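You operate a simulated robot arm through the tools that you are given. There is no shell and no other tool.

The job below is to be done with a simulated robot arm. You get a single attempt, and the scene is never put back.

JOB
Clamp the yellow-dot valve body in the vice and drop the short spring into its bore.
Fine: the body sits down in the pocket before the lever is shut; the other spring stays.
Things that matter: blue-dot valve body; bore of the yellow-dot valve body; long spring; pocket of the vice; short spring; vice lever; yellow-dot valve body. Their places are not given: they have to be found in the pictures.

It is judged by the outcome, as a careful person would: the job done as asked, and still so three seconds after it is handed in. It fails if anything else is knocked over, pushed out of place, dropped, spilled or broken.

ROBOT AND FRAMES
A 7-joint arm with a two-finger parallel gripper, fixed in place. Base frame: the origin is at the foot of the arm, x ahead of it, y to its left, z up; the work surface is at about z = 0. Lengths are in m, angles in degrees, forces in N, time in s.
With the tool pointing down near the work surface it reaches from about 0.22 to 0.58 m from the base axis. Its first joint turns from -66.0 to 66.0 degrees. Payload 2.5 kg.
The TCP is the grasp point between the finger pads, 0.023 m short of the fingertips. In the tool frame z runs along the fingers and y along their closing line. Largest opening 0.094 m; finger width 0.038, thickness 0.01; the body of the gripper, 0.054 by 0.096 m, starts 0.039 m behind the TCP.
Orientation is that of the tool frame in the base frame, as a unit quaternion [w, x, y, z]. With the fingers straight down and closing along the base's y, the tool's x points along the base's -x, its y along +y and its z along -z.

CONTROLS
- The arm moves only by the tool drive_tool. Its argument "moves" is text: rows parted by semicolons, each of 7 numbers parted by spaces: the gripper command, from -1 (fully open) to 1 (shut), values between in proportion, then the shift along the tool's x, y, z in units of 20 mm (1.0 is 20 mm), then the turn, a rotation vector about the tool's x, y, z in units of 6 degrees (1.0 is 6 degrees). In form: gripper dx dy dz ax ay az; .... A call has 1 to 20 rows; each row shifts and turns the commanded pose from where the row before left it, along the tool's axes as they then stand. A call with a number of a shift or a turn outside -1 to 1 is refused whole. A row lasts 0.2 s, in which the tool goes at most 0.05 m and 8.6 degrees; a call with a longer step from one row to the next is refused whole, and so is a gripper value outside its range. A pose out of reach is approached as far as the arm can. The call stops where the force on the tool passes 70 N (or 10 N more than at its start, if that is more) or the arm is blocked; 0.2 s more then pass. The fingers move at their own pace (about 0.108 m/s each) and stop on an object; they squeeze with about 33 N. The grip force told is the motor's: it shows also when the fingers shut on nothing. Time passes only in rows, and 0.2 s behind the last, so rows that do not move let the fingers close. It gives the time, the measured TCP pose, the force on the tool (base axes), the opening and the grip force at its end, in the units of the frame above (readings bear some noise), with the torque about the TCP (base axes, N m) and any sound that the robot's microphone picked up.
- Cameras (640 x 400 px; columns grow to the right, rows downward): "scene" is fixed at [0.1268, -0.4126, 0.5433]; the picture's right is [0.77, -0.64, 0.00], its down [-0.38, -0.45, -0.81] and it looks along [0.52, 0.62, -0.58] (base axes); focal length 287 px, centre (320, 200). "wrist" rides on the gripper at [0.086, 0.016, -0.074] in the tool frame; the picture's right is [-0.18, 0.98, 0.00], its down [-0.58, -0.11, -0.81] and it looks along [-0.79, -0.15, 0.59] (tool axes); focal length 243 px, centre (320, 200).
- snapshot(camera): a new picture of that camera. The clock stands still meanwhile.
- probe_pixels(camera, pixels): there is no depth. For up to 12 entries [column, row, z] of the newest picture of that camera ("zoom" is the newest enlarged one), the place [x, y] in the base frame at which the ray of that pixel passes the height z, good to about 0.003 m. The clock stands still meanwhile.
- inspect(camera, box): a new picture of the part [left, top, right, bottom] of that camera's present view, enlarged. The clock stands still meanwhile.
- hand_in(): hands the job in; it is judged then, once.

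Unless the task says otherwise, let go and move clear before handing in.

The tools are called after "Call:" as name(argument=value, ...) on one line, values as JSON. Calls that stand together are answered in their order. drive_tool: Moves the arm, as the interface text tells. Its arguments: {"type":"object","properties":{"moves":{"type":"string"}},"required":["moves"]} The other tools are called the same way: snapshot (camera) takes a picture; probe_pixels (camera, pixels) gives the place at which the rays of pixels pass given heights; inspect (camera, box) takes an enlarged picture of a part of a camera's view; hand_in () hands the job in.

At the start:

```text
time_s: 0.0
eef_pos: [0.4217, 0.0815, 0.3247]
tool_rot: [0.001, 0.0, 1.0, 0.001]
wrist_force: [0.0, -0.1, 0.4]
wrist_torque: [0.02, 0.01, 0.01]
width: 0.094
gripper_force: 0.1
```

scene: 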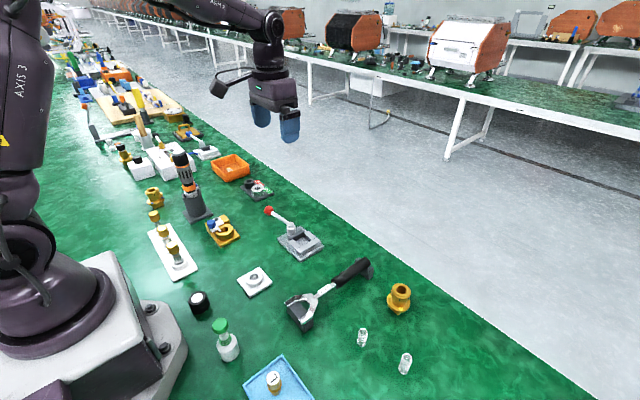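
wrist: 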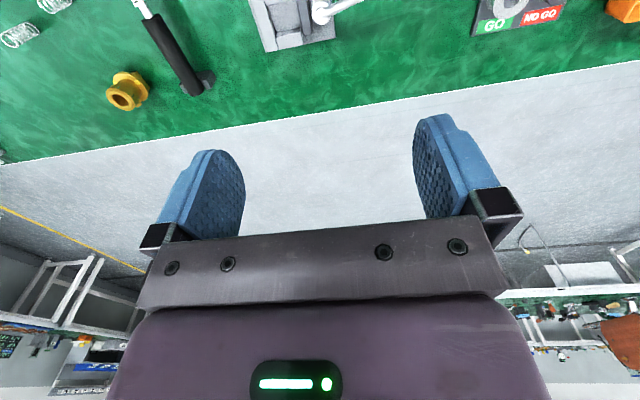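

The scene picture shows a vice with a red-knobbed lever around (300,242), a brass body at (399,298), two springs at (362,337) and (405,362), and several other brass bodies. I'll enlarge these regions to identify them.

Call:
inspect(camera="scene", box=[340, 270, 440, 390])

Call:
inspect(camera="scene", box=[240, 190, 340, 270])

Call:
inspect(camera="scene", box=[130, 140, 260, 290])

Call:
inspect(camera="scene", box=[180, 260, 340, 400])

```text
3.33 times, centred on (390, 330) of scene
```

zoom: 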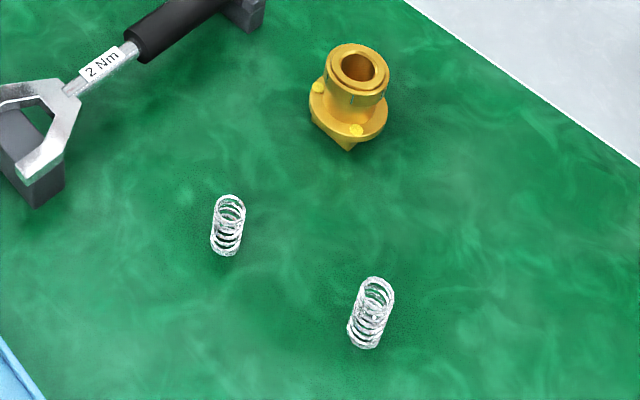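

```text
5.00 times, centred on (290, 230) of scene
```

zoom: 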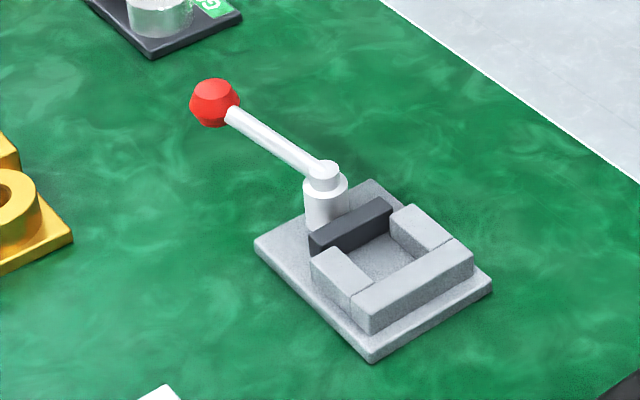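

```text
2.67 times, centred on (195, 215) of scene
```

zoom: 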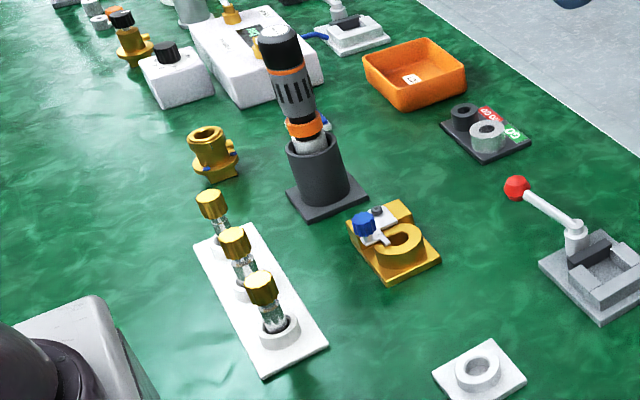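

```text
2.86 times, centred on (260, 330) of scene
```

zoom: 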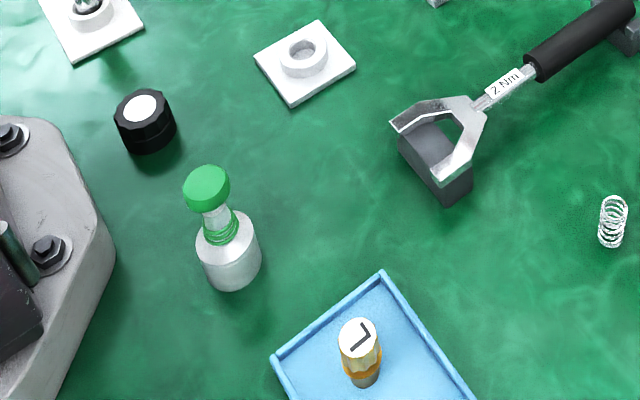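

The yellow-dot body is at scene (399,298), the blue-dot body near (154,197), and the two springs stand at (362,337) and (405,362). I'll enlarge each one to measure it.

Call:
inspect(camera="scene", box=[380, 278, 420, 318])

Call:
inspect(camera="scene", box=[350, 320, 420, 380])

Call:
probe_pixels(camera="zoom", pixels=[[320, 200, 0]])

Call:
inspect(camera="scene", box=[260, 200, 330, 265])

```text
10.00 times, centred on (400, 298) of scene
```

zoom: 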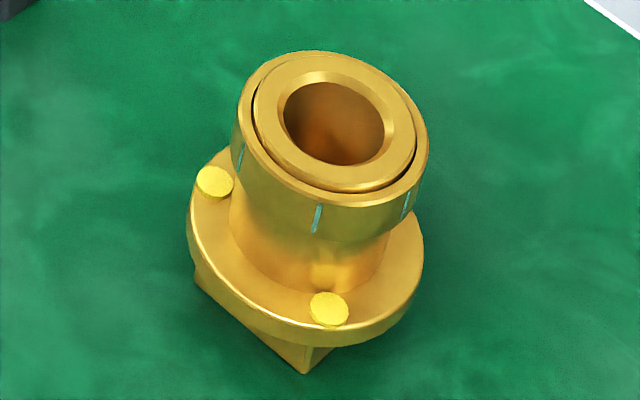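

```text
6.67 times, centred on (385, 350) of scene
```

zoom: 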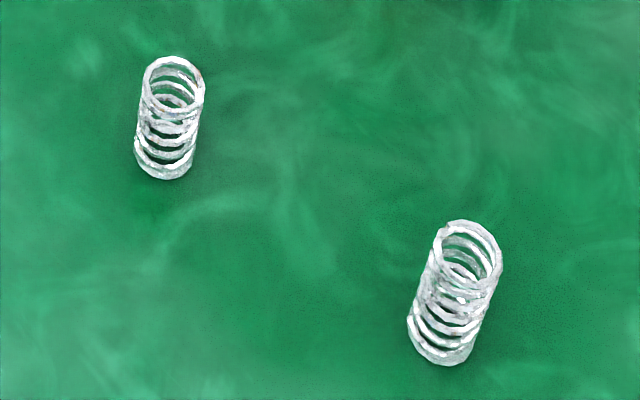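

```text
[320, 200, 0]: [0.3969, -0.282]
```

```text
6.15 times, centred on (295, 232) of scene
```

zoom: 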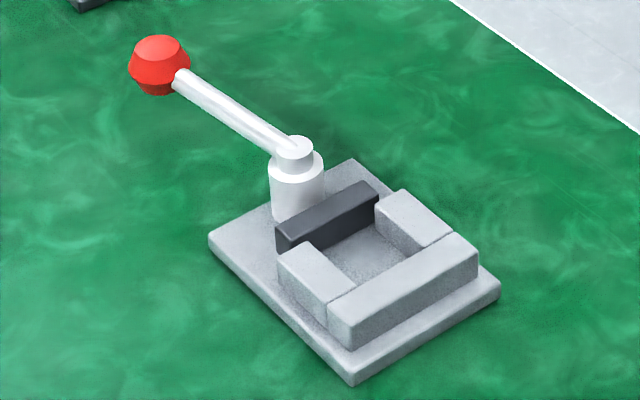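

Both springs are upright and the yellow body stands upright with a round flange over a square foot. I'll probe key points at several heights to work out sizes and places.

Call:
probe_pixels(camera="scene", pixels=[[361.9, 344.75, 0], [363, 332.75, 0.02], [363, 332.75, 0.025], [403, 372.5, 0], [407.2, 357.5, 0.025], [407.2, 357.5, 0.03], [407.2, 357.5, 0.035], [398.5, 315.2, 0], [401.3, 290.2, 0.04], [401.3, 290.2, 0.05], [401.3, 290.2, 0.06], [363, 332.75, 0.03]])

Call:
probe_pixels(camera="zoom", pixels=[[209, 238, 0], [353, 385, 0], [500, 284, 0], [350, 160, 0], [353, 370, 0.01], [498, 275, 0.01], [210, 240, 0.01], [293, 147, 0.05], [293, 147, 0.06], [158, 66, 0.06], [158, 66, 0.07], [158, 66, 0.08]])

Call:
probe_pixels(camera="zoom", pixels=[[344, 322, 0.03], [479, 257, 0.03], [452, 233, 0.03], [327, 303, 0.03], [280, 255, 0.03], [303, 242, 0.03], [402, 190, 0.03], [378, 206, 0.03], [356, 284, 0.03], [425, 247, 0.03], [376, 187, 0.03], [277, 229, 0.03]])

```text
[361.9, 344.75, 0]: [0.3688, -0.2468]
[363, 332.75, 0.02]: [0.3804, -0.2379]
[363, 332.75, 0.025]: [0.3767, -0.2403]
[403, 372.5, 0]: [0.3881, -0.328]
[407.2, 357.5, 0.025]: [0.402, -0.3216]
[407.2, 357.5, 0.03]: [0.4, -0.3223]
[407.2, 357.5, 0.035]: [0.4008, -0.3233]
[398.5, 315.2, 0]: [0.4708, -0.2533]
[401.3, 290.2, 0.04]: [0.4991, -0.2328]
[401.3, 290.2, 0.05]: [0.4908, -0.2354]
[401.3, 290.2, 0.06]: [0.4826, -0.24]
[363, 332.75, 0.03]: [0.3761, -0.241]
```

```text
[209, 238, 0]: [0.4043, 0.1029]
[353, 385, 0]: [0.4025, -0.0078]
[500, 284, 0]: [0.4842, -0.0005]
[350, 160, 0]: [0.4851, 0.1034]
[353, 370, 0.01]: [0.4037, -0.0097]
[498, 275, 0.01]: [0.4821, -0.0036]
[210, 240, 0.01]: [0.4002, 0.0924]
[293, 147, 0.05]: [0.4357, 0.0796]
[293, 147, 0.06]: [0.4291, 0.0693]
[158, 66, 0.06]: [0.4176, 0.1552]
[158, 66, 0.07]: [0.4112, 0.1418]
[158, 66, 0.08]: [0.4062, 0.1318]
```

```text
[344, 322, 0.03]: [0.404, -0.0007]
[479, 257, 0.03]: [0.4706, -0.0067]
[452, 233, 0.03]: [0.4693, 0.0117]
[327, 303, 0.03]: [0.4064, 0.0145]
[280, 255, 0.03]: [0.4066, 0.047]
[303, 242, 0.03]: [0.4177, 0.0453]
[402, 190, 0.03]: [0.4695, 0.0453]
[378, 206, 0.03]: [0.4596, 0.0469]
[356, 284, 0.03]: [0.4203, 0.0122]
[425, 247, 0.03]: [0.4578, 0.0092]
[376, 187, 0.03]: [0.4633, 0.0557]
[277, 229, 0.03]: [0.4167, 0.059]
```

The vice plate is axis-aligned, spanning about x 0.40–0.48 and y 0.00–0.10, with the lever post on its +y side. I'll back the tool up to x≈0.30 to see the vice and lever with the wrist camera.

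Call:
drive_tool(moves="-1 1 0 0 0 0 0; -1 1 0 0 0 0 0; -1 1 0 0 0 0 0; -1 1 0 0 0 0 0; -1 1 0 0 0 0 0; -1 1 0 0 0 0 0; -1 0 0 0 0 0 0")

Call:
snapshot(camera="wrist")

Call:
snapshot(camera="scene")

```text
time_s: 1.6
eef_pos: [0.3016, 0.0819, 0.3236]
tool_rot: [-0.001, 0.0, 1.0, 0.0]
wrist_force: [-0.2, 0.7, 0.2]
wrist_torque: [0.0, 0.03, -0.01]
width: 0.0941
gripper_force: 0.1
```

```text
taken
```

wrist: 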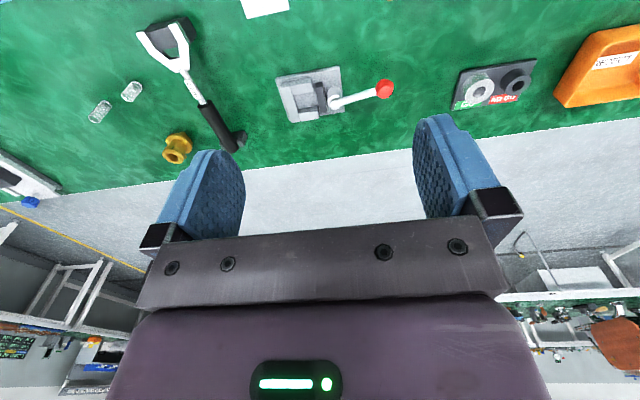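

```text
taken
```

scene: 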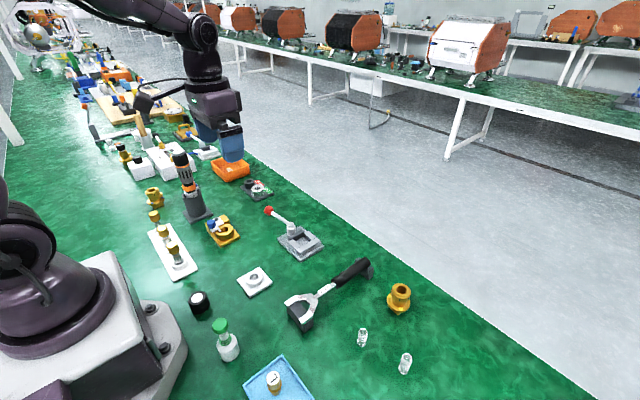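

Call:
inspect(camera="wrist", box=[260, 50, 420, 150])

Call:
probe_pixels(camera="wrist", pixels=[[320, 95, 0], [334, 98, 0.05], [384, 90, 0.06]])

Call:
inspect(camera="wrist", box=[80, 60, 220, 170])

```text
4.00 times, centred on (340, 100) of wrist
```

zoom: 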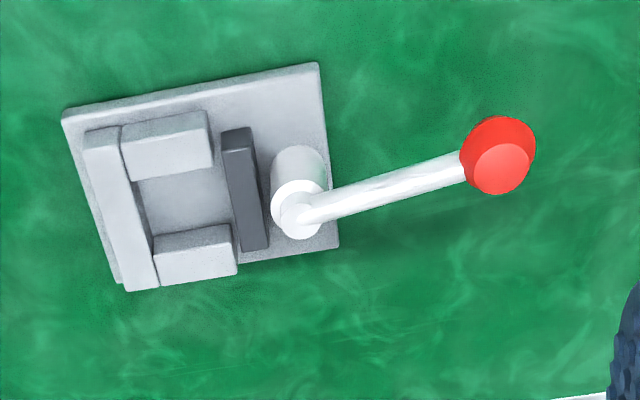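

```text
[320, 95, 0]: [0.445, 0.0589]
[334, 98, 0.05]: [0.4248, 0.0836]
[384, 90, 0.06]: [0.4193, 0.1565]
```

```text
3.64 times, centred on (150, 115) of wrist
```

zoom: 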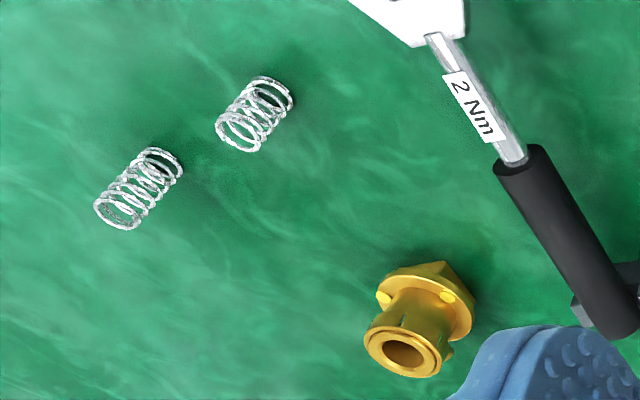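

The lever points roughly +y from its post, with the dark jaw drawn back from the side walls. I'll probe the vice more exactly from this wrist view.

Call:
inspect(camera="wrist", box=[270, 60, 400, 130])

Call:
probe_pixels(camera="zoom", pixels=[[320, 200, 0.0]])

Call:
inspect(camera="scene", box=[258, 200, 328, 260])

```text
4.92 times, centred on (335, 95) of wrist
```

zoom: 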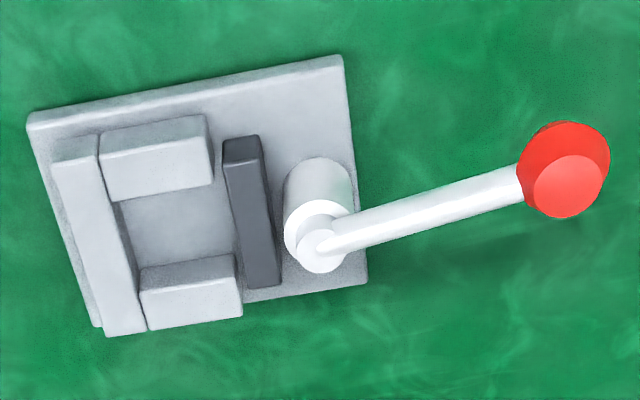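

```text
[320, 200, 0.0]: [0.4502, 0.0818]
```

```text
6.67 times, centred on (293, 230) of scene
```

zoom: 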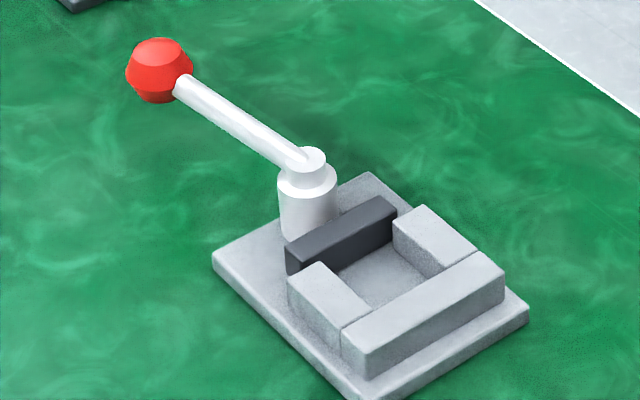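

Call:
probe_pixels(camera="zoom", pixels=[[306, 158, 0.05], [306, 158, 0.06], [306, 158, 0.07], [308, 225, 0.01], [158, 70, 0.05], [158, 70, 0.06], [158, 70, 0.07], [183, 88, 0.06], [362, 355, 0.03], [362, 355, 0.025], [362, 373, 0.01], [504, 268, 0.025]])

Call:
probe_pixels(camera="wrist", pixels=[[335, 104.75, 0.05], [335, 104.75, 0.06], [335, 104.75, 0.07], [334.6, 91.95, 0.01], [385, 90, 0.05], [385, 90, 0.06], [385, 90, 0.07], [276.6, 79.4, 0.01], [338.5, 66.4, 0.01], [344, 111, 0.01], [292.5, 122.2, 0.025], [281.5, 88, 0.025]])

```text
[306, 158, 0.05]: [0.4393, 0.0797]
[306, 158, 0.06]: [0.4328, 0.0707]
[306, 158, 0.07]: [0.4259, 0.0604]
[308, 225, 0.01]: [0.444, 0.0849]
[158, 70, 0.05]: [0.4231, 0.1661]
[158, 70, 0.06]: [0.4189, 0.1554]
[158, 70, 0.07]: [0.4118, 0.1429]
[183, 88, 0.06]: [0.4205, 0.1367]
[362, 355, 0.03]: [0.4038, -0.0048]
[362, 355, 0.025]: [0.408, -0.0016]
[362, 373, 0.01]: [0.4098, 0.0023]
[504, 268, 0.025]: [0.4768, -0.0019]
```

```text
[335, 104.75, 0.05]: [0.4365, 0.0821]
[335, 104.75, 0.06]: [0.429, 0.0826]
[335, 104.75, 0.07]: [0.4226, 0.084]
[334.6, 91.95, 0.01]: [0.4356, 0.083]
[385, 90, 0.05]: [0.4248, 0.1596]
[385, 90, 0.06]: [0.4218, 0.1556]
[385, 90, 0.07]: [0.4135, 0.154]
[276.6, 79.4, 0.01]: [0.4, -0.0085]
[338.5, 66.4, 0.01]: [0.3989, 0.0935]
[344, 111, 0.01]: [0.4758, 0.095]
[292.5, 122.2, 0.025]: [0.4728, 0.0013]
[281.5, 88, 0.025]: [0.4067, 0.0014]
```

Triangulating gives the lever post at about (0.438, 0.081) with top z≈0.05, and the knob at about (0.421, 0.156) with z≈0.06. Next I'll measure the body and the pocket, and look at the second vice in the background for a hint of its lever direction.

Call:
probe_pixels(camera="wrist", pixels=[[173.35, 157, 0.04], [173.35, 157, 0.05], [173.35, 157, 0.06], [302.5, 94.4, 0.024], [308.6, 111.9, 0.024], [302, 97, 0.01], [306, 108, 0.01], [289, 104, 0.024], [320, 97, 0.024], [316, 88, 0.024]])

Call:
inspect(camera="scene", box=[180, 125, 240, 165])

Call:
inspect(camera="wrist", box=[155, 125, 205, 170])

```text
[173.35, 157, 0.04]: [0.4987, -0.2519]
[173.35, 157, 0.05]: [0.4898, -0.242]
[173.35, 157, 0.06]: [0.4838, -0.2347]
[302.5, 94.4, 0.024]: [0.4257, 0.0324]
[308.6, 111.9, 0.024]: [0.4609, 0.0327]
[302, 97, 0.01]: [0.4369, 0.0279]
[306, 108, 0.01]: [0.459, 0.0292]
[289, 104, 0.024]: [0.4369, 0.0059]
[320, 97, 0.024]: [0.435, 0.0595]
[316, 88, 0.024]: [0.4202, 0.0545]
```

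```text
10.00 times, centred on (210, 145) of scene
```

zoom: 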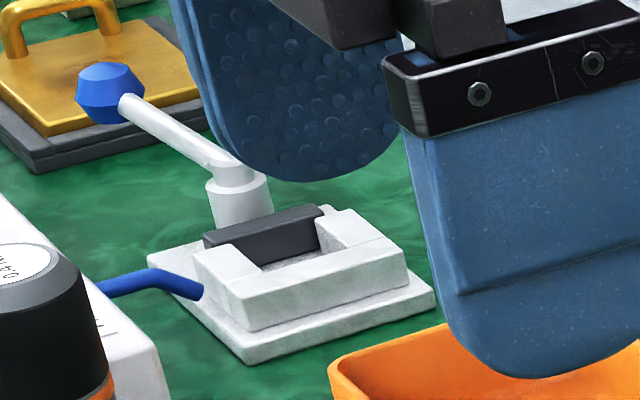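

```text
8.89 times, centred on (180, 148) of wrist
```

zoom: 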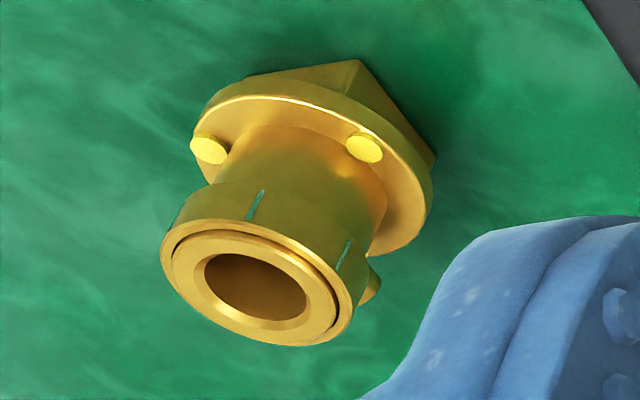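

The body's top centre triangulates to about (0.4865, -0.238, 0.055), and the second vice has the same lever pose, so it gives no hint. I'll go closer over the yellow body and the springs for a good wrist view.

Call:
drive_tool(moves="-1 -0.17 -0.95 0.3 0 0 0; -1 -0.17 -0.95 0.3 0 0 0; -1 -0.17 -0.95 0.3 0 0 0; -1 -0.17 -0.95 0.3 0 0 0; -1 -0.17 -0.95 0.3 0 0 0; -1 -0.17 -0.95 0.3 0 0 0; -1 -0.17 -0.95 0.3 0 0 0; -1 -0.17 -0.95 0.3 0 0 0; -1 -0.17 -0.95 0.3 0 0 0; -1 -0.17 -0.95 0.3 0 0 0; -1 -0.17 -0.95 0.3 0 0 0; -1 -0.17 -0.95 0.3 0 0 0; -1 -0.17 -0.95 0.3 0 0 0; -1 -0.17 -0.95 0.3 0 0 0; -1 -0.17 -0.95 0.3 0 0 0; -1 -0.17 -0.95 0.3 0 0 0; -1 0 0 0 0 0 0; -1 0 0 0 0 0 0")

Call:
snapshot(camera="wrist")

```text
time_s: 5.4
eef_pos: [0.3559, -0.2215, 0.2278]
tool_rot: [0.0, 0.0, 1.0, 0.0]
wrist_force: [1.0, -1.2, 0.1]
wrist_torque: [-0.04, -0.01, -0.02]
width: 0.0942
gripper_force: 0.0
```

```text
taken
```

wrist: 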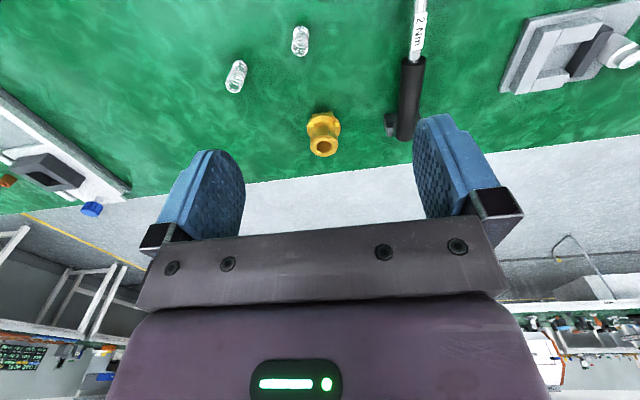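

Call:
inspect(camera="wrist", box=[300, 105, 350, 165])

Call:
inspect(camera="wrist", box=[215, 15, 325, 105])

Call:
inspect(camera="wrist", box=[0, 80, 150, 230])

Call:
probe_pixels(camera="wrist", pixels=[[50, 172, 0.02], [323, 145, 0.055], [323, 145, 0.05], [238, 85, 0], [232, 72, 0.02], [300, 52, 0]])

```text
6.67 times, centred on (325, 135) of wrist
```

zoom: 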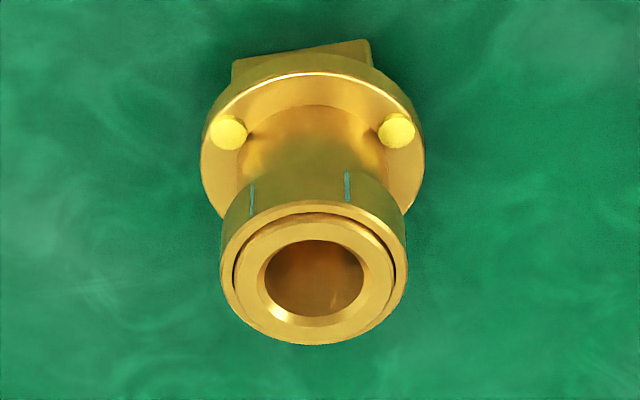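

```text
4.44 times, centred on (270, 60) of wrist
```

zoom: 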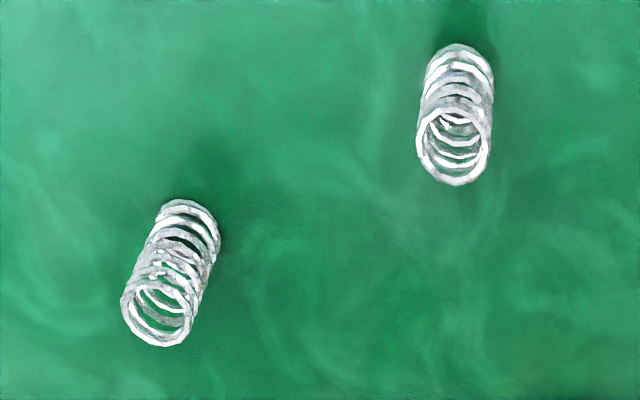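

```text
2.67 times, centred on (75, 155) of wrist
```

zoom: 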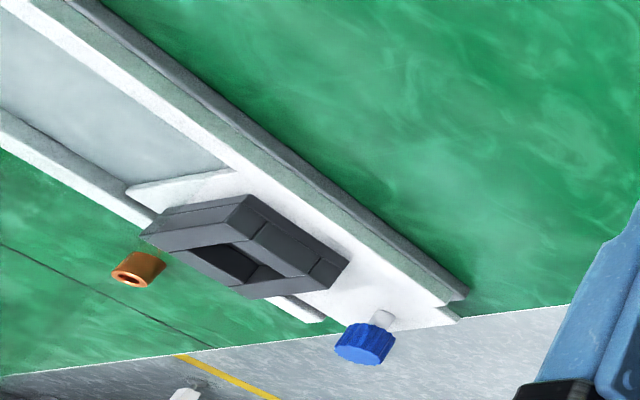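

```text
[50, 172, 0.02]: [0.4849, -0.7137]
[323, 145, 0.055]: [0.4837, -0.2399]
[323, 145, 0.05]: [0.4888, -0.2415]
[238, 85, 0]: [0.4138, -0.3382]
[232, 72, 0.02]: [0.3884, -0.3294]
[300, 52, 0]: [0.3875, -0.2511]
```

Call:
inspect(camera="wrist", box=[305, 105, 345, 130])

Call:
probe_pixels(camera="zoom", pixels=[[320, 200, 0]])

Call:
inspect(camera="scene", box=[380, 295, 420, 320])

```text
16.00 times, centred on (325, 118) of wrist
```

zoom: 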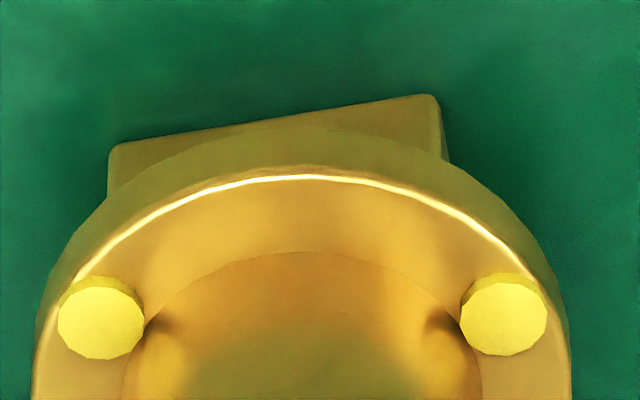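

```text
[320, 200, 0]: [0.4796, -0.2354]
```

```text
16.00 times, centred on (400, 308) of scene
```

zoom: 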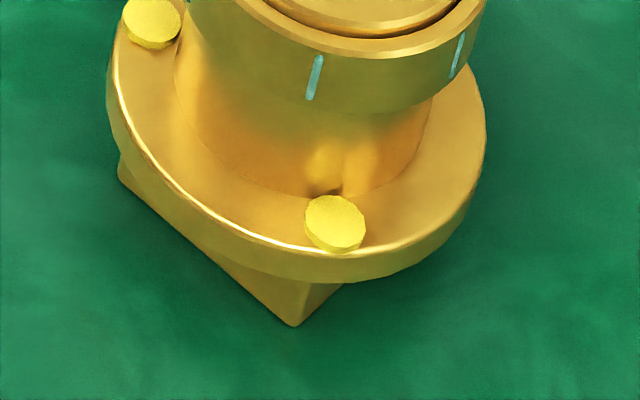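

Call:
probe_pixels(camera="wrist", pixels=[[331.9, 111.6, 0], [312, 114.9, 0], [311.2, 126, 0.017], [338.9, 126, 0.017]])

Call:
probe_pixels(camera="scene", pixels=[[398.3, 315.8, 0], [387.5, 306.6, 0], [389.4, 296.4, 0.017], [400.9, 309.2, 0.017]])

Call:
inspect(camera="wrist", box=[495, 0, 640, 100])

```text
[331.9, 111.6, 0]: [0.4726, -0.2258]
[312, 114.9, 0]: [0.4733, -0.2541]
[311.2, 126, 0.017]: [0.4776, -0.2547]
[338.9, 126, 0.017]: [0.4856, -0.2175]
```

```text
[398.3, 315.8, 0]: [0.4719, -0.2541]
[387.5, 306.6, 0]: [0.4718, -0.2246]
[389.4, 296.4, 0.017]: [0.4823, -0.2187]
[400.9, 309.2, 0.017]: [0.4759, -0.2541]
```

```text
4.00 times, centred on (568, 50) of wrist
```

zoom: 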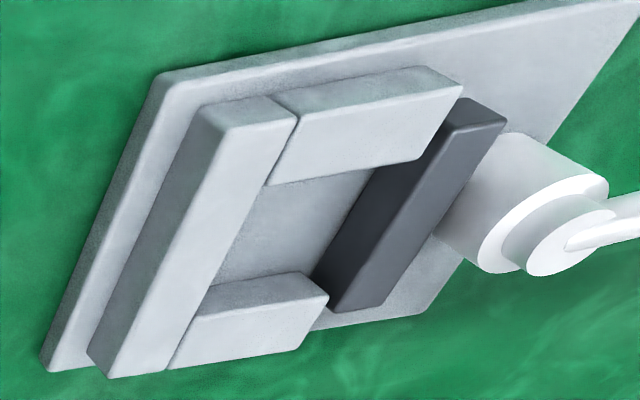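

The foot is about 0.029 m square, axis-aligned, and centred near (0.487, -0.240). Before grasping I'll go to the vice and tilt the camera down over it to measure the pocket accurately.

Call:
drive_tool(moves="-1 0 1 0 0 0 0; -1 0 1 0 0 0 0; -1 0 1 0 0 0 0; -1 0 1 0 0 0 0; -1 0 1 0 0 0 0; -1 0 1 0 0 0 0; -1 0 1 0 0 0 0; -1 0 1 0 0 0 0; -1 0 1 0 0 0 0; -1 0 1 0 0 0 0; -1 0 1 0 0 0 0; -1 0 1 0 0 0 0; -1 0 1 0 0 0 0; -1 0 0 0 0 1 0; -1 0 0 0 0 1 0; -1 0 0 0 0 1 0; -1 0 0 0 0 1 0; -1 0 0 0 0 1 0; -1 0 0 0 0 0 0; -1 0 0 0 0 0 0")

Call:
snapshot(camera="wrist")

```text
time_s: 9.6
eef_pos: [0.3561, 0.0399, 0.2277]
tool_rot: [-0.258, 0.0, 0.966, 0.0]
wrist_force: [-0.4, -0.5, -0.2]
wrist_torque: [0.01, 0.0, -0.04]
width: 0.0941
gripper_force: 0.2
```

```text
taken
```

wrist: 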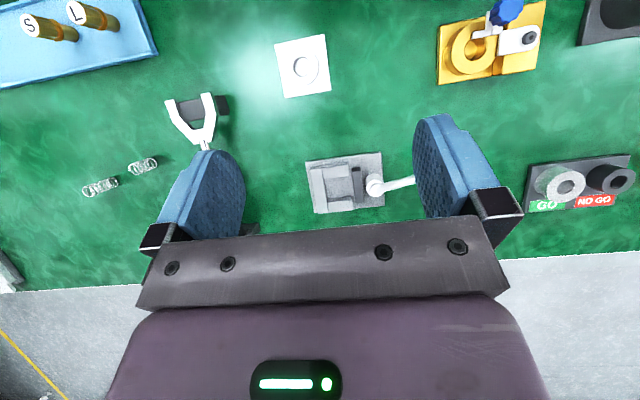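

Call:
inspect(camera="wrist", box=[295, 145, 425, 220])

Call:
probe_pixels(camera="zoom", pixels=[[320, 200, 0.01]])

Call:
inspect(camera="wrist", box=[300, 150, 390, 215])

```text
4.92 times, centred on (360, 182) of wrist
```

zoom: 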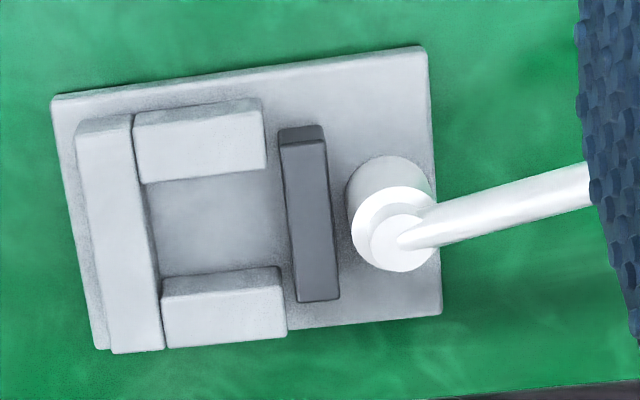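

```text
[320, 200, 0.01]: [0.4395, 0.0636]
```

```text
6.15 times, centred on (345, 182) of wrist
```

zoom: 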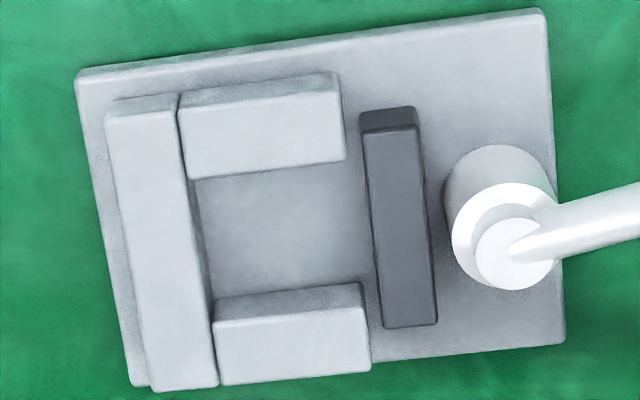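

Call:
probe_pixels(camera="zoom", pixels=[[190, 180, 0.024], [340, 159, 0.024], [217, 320, 0.024], [360, 309, 0.024], [213, 300, 0.01], [357, 284, 0.01], [184, 130, 0.024], [214, 350, 0.024], [363, 132, 0.03], [385, 327, 0.03], [362, 120, 0.01], [412, 122, 0.03]])

Call:
probe_pixels(camera="zoom", pixels=[[78, 72, 0.01], [543, 12, 0.01], [563, 340, 0.01], [133, 385, 0.0], [515, 255, 0.055], [503, 185, 0.01], [118, 115, 0.024], [155, 390, 0.024], [330, 75, 0.01], [215, 190, 0.01], [204, 230, 0.01], [380, 300, 0.01]])

```text
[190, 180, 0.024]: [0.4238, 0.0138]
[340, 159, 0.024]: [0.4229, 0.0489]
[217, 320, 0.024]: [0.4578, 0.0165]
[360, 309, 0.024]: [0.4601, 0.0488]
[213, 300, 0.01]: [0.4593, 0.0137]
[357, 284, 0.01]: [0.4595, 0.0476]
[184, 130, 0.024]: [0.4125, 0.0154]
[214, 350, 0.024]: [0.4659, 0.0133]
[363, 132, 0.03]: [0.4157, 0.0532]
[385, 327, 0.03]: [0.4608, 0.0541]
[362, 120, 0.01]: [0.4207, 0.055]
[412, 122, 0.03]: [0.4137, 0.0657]
```

```text
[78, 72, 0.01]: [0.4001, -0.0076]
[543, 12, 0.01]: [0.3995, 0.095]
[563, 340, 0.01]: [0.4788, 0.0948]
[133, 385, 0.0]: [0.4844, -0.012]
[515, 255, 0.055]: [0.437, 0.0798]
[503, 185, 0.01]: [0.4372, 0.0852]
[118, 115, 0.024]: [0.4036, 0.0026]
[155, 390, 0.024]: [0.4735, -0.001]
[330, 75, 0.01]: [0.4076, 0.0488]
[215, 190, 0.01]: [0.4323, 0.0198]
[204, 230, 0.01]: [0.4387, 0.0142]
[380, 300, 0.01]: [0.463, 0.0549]
```

The pocket spans about x 0.4235–0.4595 and y 0.0145–0.054 to the jaw, so the foot's target is about (0.441, 0.032). Next I'll level the tool and travel over the yellow body.

Call:
drive_tool(moves="-1 0 0 0 0 -1 0; -1 0 0 0 0 -1 0; -1 0 0 0 0 -1 0; -1 0 0 0 0 -1 0; -1 0 0 0 0 -1 0; -1 -0.468 -1 0 0 0 0; -1 -0.468 -1 0 0 0 0; -1 -0.468 -1 0 0 0 0; -1 -0.468 -1 0 0 0 0; -1 -0.468 -1 0 0 0 0; -1 -0.468 -1 0 0 0 0; -1 -0.468 -1 0 0 0 0; -1 -0.468 -1 0 0 0 0; -1 -0.468 -1 0 0 0 0; -1 -0.468 -1 0 0 0 0; -1 -0.468 -1 0 0 0 0; -1 -0.468 -1 0 0 0 0; -1 -0.468 -1 0 0 0 0; -1 -0.468 -1 0 0 0 0; -1 0 0 0 0 0 0")

Call:
drive_tool(moves="-1 0 0 0 0 0 -1; -1 0 0 0 0 0 -1; -1 0 0 0 0 0 -1; -1 0 0 0 0 0 -1; -1 0 0 0 0 0 -1; -1 0 0 0 0 0 -1; -1 0 0 0 0 0 -1; -1 0 0 0 0 0 -1; -1 0 0 0 0 0 -1; -1 0 0 0 0 0 -1; -1 0 0 0 0 0 -1; -1 0 0 0 0 0 -1; -1 0 0 0 0 0 -1; -1 0 0 0 0 0 -1; -1 0 0 0 0 0 -1; -1 0 0 0 0 0 0; -1 0 0 0 0 0 0")

Call:
snapshot(camera="wrist")

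Call:
snapshot(camera="scene")

```text
time_s: 13.8
eef_pos: [0.4873, -0.2414, 0.2293]
tool_rot: [-0.001, 0.0, 1.0, 0.0]
wrist_force: [-0.5, -0.1, -0.6]
wrist_torque: [-0.02, -0.01, -0.05]
width: 0.094
gripper_force: 0.2
```

```text
time_s: 17.4
eef_pos: [0.488, -0.2401, 0.2283]
tool_rot: [0.0, 0.707, -0.707, 0.0]
wrist_force: [0.3, -0.5, 0.0]
wrist_torque: [0.01, 0.02, -0.03]
width: 0.094
gripper_force: 0.0
```

```text
taken
```

wrist: 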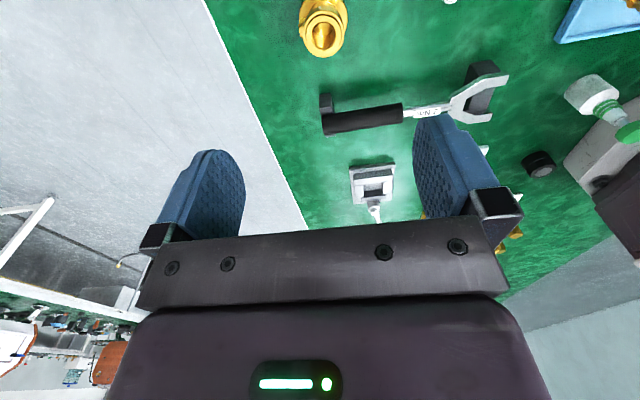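

```text
taken
```

scene: 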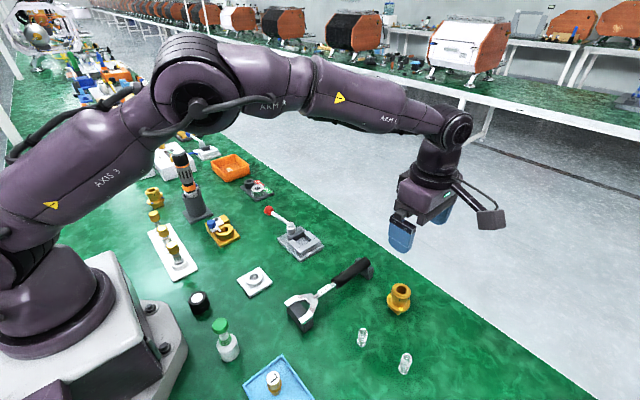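

The tool now closes along x, centred over the body at (0.488, -0.240). I'll come down to z≈0.10 and check the alignment before the final descent.

Call:
drive_tool(moves="-1 0 0 0.92 0 0 0; -1 0 0 0.92 0 0 0; -1 0 0 0.92 0 0 0; -1 0 0 0.92 0 0 0; -1 0 0 0.92 0 0 0; -1 0 0 0.92 0 0 0; -1 0 0 0.92 0 0 0; -1 0 0 0 0 0 0")

Call:
snapshot(camera="wrist")

Call:
inspect(camera="scene", box=[340, 220, 460, 320])

```text
time_s: 19.2
eef_pos: [0.4886, -0.2412, 0.1001]
tool_rot: [-0.001, 0.707, -0.707, 0.0]
wrist_force: [0.7, -0.2, -1.1]
wrist_torque: [-0.01, -0.01, -0.01]
width: 0.094
gripper_force: 0.0
```

```text
taken
```

wrist: 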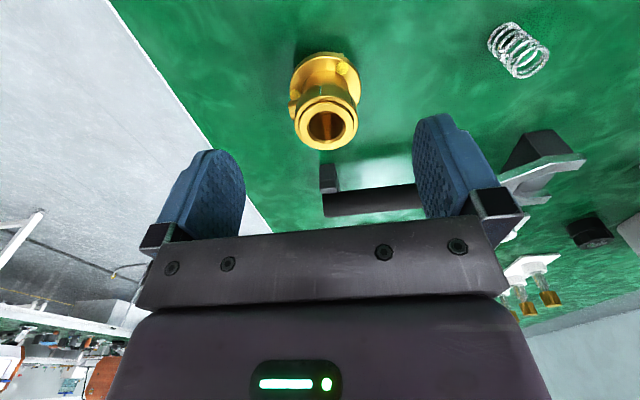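

```text
4.00 times, centred on (400, 270) of scene
```

zoom: 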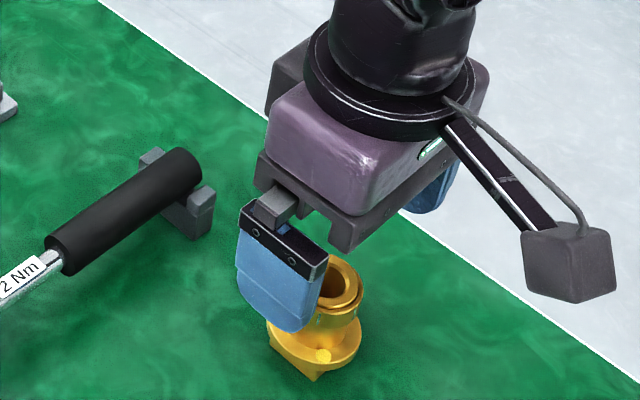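

Call:
inspect(camera="wrist", box=[275, 40, 375, 160])

Call:
probe_pixels(camera="wrist", pixels=[[327, 122, 0.055], [327, 122, 0.05], [520, 50, 0.0]])

```text
3.33 times, centred on (325, 100) of wrist
```

zoom: 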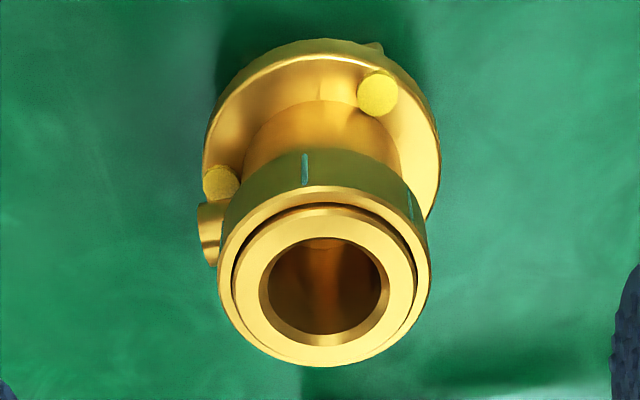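

```text
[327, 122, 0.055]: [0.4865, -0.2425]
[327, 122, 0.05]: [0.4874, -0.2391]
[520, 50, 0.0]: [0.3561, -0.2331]
```

The body has a side stub on its +x side with its top at z≈0.036, and the collar spans about z 0.044–0.055. I'll grip only the collar, with the fingertips at z≈0.039 so they clear the stub.

Call:
drive_tool(moves="-1 0 0.07 0.95 0 0 0; -1 0 0 0.95 0 0 0; -1 0 0 0 0 0 0; -0.1 0 0 0 0 0 0; -0.1 0 0 0 0 0 0; -0.1 0 0 0 0 0 0")

Call:
inspect(camera="wrist", box=[220, 40, 440, 220])

Call:
inspect(camera="scene", box=[360, 250, 440, 320])

```text
time_s: 20.6
eef_pos: [0.4858, -0.2409, 0.0613]
tool_rot: [0.0, -0.707, 0.708, 0.0]
wrist_force: [-0.3, 1.3, 0.5]
wrist_torque: [-0.02, 0.0, -0.01]
width: 0.0516
gripper_force: 0.0
```

```text
2.22 times, centred on (330, 130) of wrist
```

zoom: 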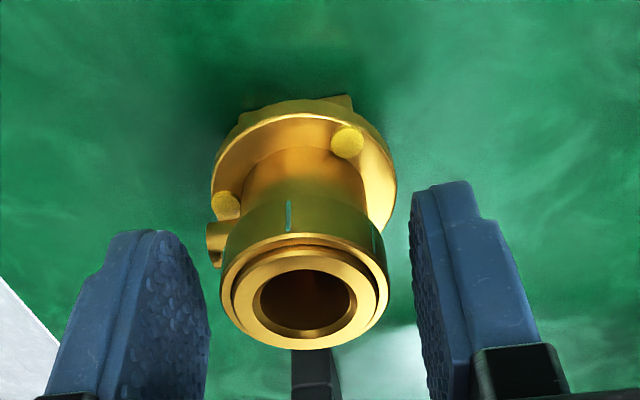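

```text
5.71 times, centred on (400, 285) of scene
```

zoom: 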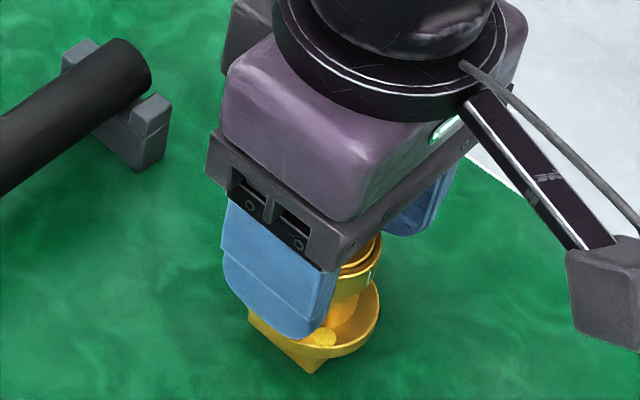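

The fingers straddle the collar and sit above the stub. I'll close and check the grip.

Call:
drive_tool(moves="1 0 0 0 0 0 0; 1 0 0 0 0 0 0; 1 0 0 0 0 0 0")

Call:
inspect(camera="wrist", box=[220, 40, 440, 220])

```text
time_s: 21.4
eef_pos: [0.4858, -0.2409, 0.0617]
tool_rot: [0.0, 0.707, -0.707, 0.0]
wrist_force: [-3.7, 1.1, 5.1]
wrist_torque: [0.05, 0.2, -0.01]
width: 0.0323
gripper_force: 33.2
```

```text
2.22 times, centred on (330, 130) of wrist
```

zoom: 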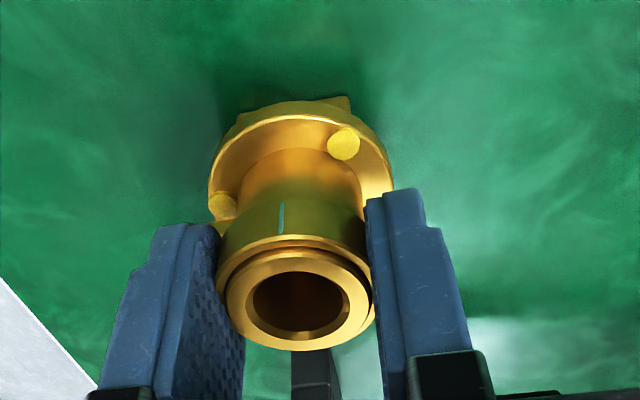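

The grip closed at 0.0323 m with 33 N, which matches the collar. I'll lift a little and check the body hangs straight.

Call:
drive_tool(moves="1 0 0 -0.3 0 0 0; 1 0 0 -0.5 0 0 0; 1 0 0 -0.5 0 0 0; 1 0 0 -0.5 0 0 0; 1 0 0 0 0 0 0")

Call:
inspect(camera="wrist", box=[220, 40, 440, 220])

Call:
inspect(camera="scene", box=[360, 240, 440, 310])

```text
time_s: 22.6
eef_pos: [0.4869, -0.2413, 0.0969]
tool_rot: [0.0, 0.707, -0.707, 0.001]
wrist_force: [-0.1, 0.4, -2.2]
wrist_torque: [0.01, 0.0, 0.01]
width: 0.0324
gripper_force: 32.5
```

```text
2.22 times, centred on (330, 130) of wrist
```

zoom: 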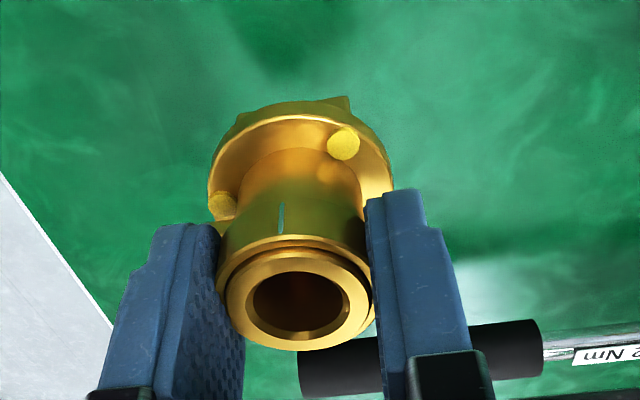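

```text
5.71 times, centred on (400, 275) of scene
```

zoom: 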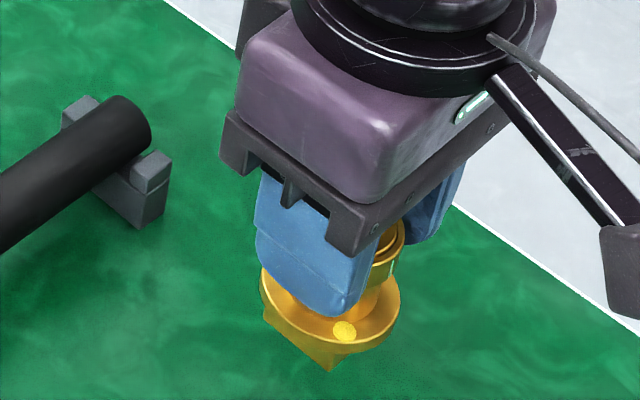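

The body is held straight at a weight of about 2.2 N, with its foot about 0.0617 m below the TCP. I'll lift clear and carry it over the pocket.

Call:
drive_tool(moves="1 0 0 -1 0 0 0; 1 0 0 -1 0 0 0; 1 0 0 -1 0 0 0; 1 -0.974 0.166 0 0 0 0; 1 -0.974 0.166 0 0 0 0; 1 -0.974 0.166 0 0 0 0; 1 -0.974 0.166 0 0 0 0; 1 -0.974 0.166 0 0 0 0; 1 -0.974 0.166 0 0 0 0; 1 -0.974 0.166 0 0 0 0; 1 -0.974 0.166 0 0 0 0; 1 -0.974 0.166 0 0 0 0; 1 -0.974 0.166 0 0 0 0; 1 -0.974 0.166 0 0 0 0; 1 -0.974 0.166 0 0 0 0; 1 -0.974 0.166 0 0 0 0; 1 -0.974 0.166 0 0 0 0; 1 0 0 0 0 0 0; 1 0 0 0 0 0 0")

Call:
snapshot(camera="wrist")

Call:
inspect(camera="scene", box=[240, 150, 360, 270])

```text
time_s: 26.6
eef_pos: [0.4389, 0.0328, 0.1586]
tool_rot: [0.0, -0.707, 0.707, 0.001]
wrist_force: [-0.2, 0.4, -2.4]
wrist_torque: [0.01, 0.0, -0.02]
width: 0.0323
gripper_force: 33.2
```

```text
taken
```

wrist: 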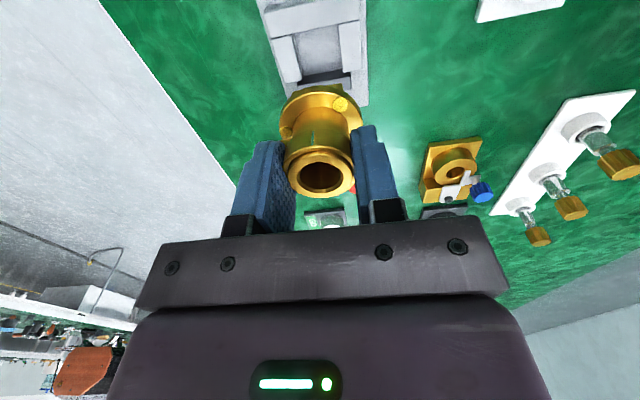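

```text
3.33 times, centred on (300, 210) of scene
```

zoom: 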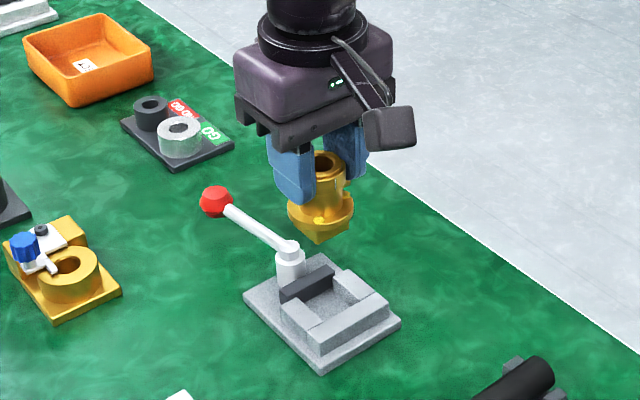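

Call:
inspect(camera="wrist", box=[250, 0, 380, 100])

Call:
probe_pixels(camera="zoom", pixels=[[320, 200, 0.01]])

```text
4.00 times, centred on (315, 50) of wrist
```

zoom: 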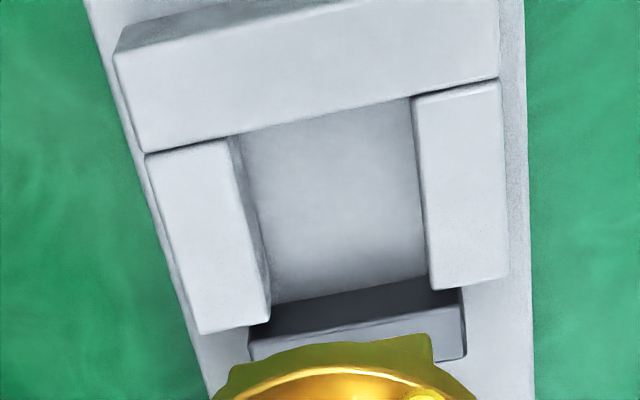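

```text
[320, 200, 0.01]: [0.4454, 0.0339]
```

Call:
probe_pixels(camera="zoom", pixels=[[250, 225, 0.024], [258, 225, 0.01], [420, 195, 0.024], [320, 116, 0.024], [527, 200, 0.01], [153, 200, 0.01], [350, 290, 0.01], [355, 322, 0.028], [185, 240, 0.024], [505, 195, 0.024]])

Call:
probe_pixels(camera="zoom", pixels=[[250, 225, 0.02], [420, 195, 0.02], [420, 195, 0.028], [250, 225, 0.028]])

```text
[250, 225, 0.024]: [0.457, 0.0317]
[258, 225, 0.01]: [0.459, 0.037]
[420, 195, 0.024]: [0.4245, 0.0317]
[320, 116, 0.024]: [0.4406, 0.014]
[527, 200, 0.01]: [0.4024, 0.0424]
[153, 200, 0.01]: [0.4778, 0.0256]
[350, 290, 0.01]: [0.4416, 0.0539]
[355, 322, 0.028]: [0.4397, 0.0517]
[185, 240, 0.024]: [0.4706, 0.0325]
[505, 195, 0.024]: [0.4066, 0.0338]
```

```text
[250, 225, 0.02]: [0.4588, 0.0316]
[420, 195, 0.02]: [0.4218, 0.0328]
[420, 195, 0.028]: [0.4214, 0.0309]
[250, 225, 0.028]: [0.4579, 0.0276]
```

The pocket centre works out at x≈0.440, with y from 0.014 to 0.053. I'll trim the position and go down until the foot is just above the walls, then check.

Call:
drive_tool(moves="1 0.08 -0.055 0 0 0 0; 1 0 0 0.8 0 0 0; 1 0 0 0.8 0 0 0; 1 0 0 0.8 0 0 0; 1 0 0 0.7 0 0 0; 1 0 0 0 0 0 0; 1 0 0 0 0 0 0")

Call:
inspect(camera="wrist", box=[230, 0, 410, 130])

Call:
inspect(camera="scene", box=[260, 190, 330, 260])

```text
time_s: 28.2
eef_pos: [0.4433, 0.0313, 0.0959]
tool_rot: [0.0, -0.707, 0.707, 0.001]
wrist_force: [0.8, 0.0, -2.8]
wrist_torque: [0.0, 0.02, 0.02]
width: 0.0324
gripper_force: 33.1
```

```text
3.08 times, centred on (320, 65) of wrist
```

zoom: 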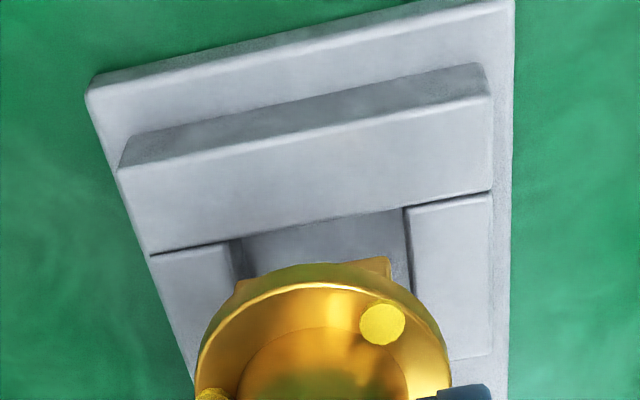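

```text
5.71 times, centred on (295, 225) of scene
```

zoom: 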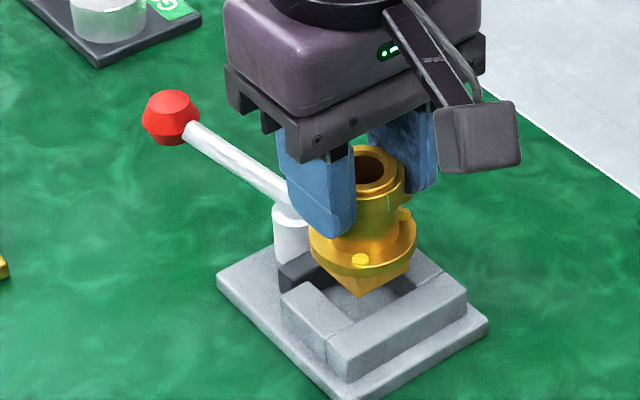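

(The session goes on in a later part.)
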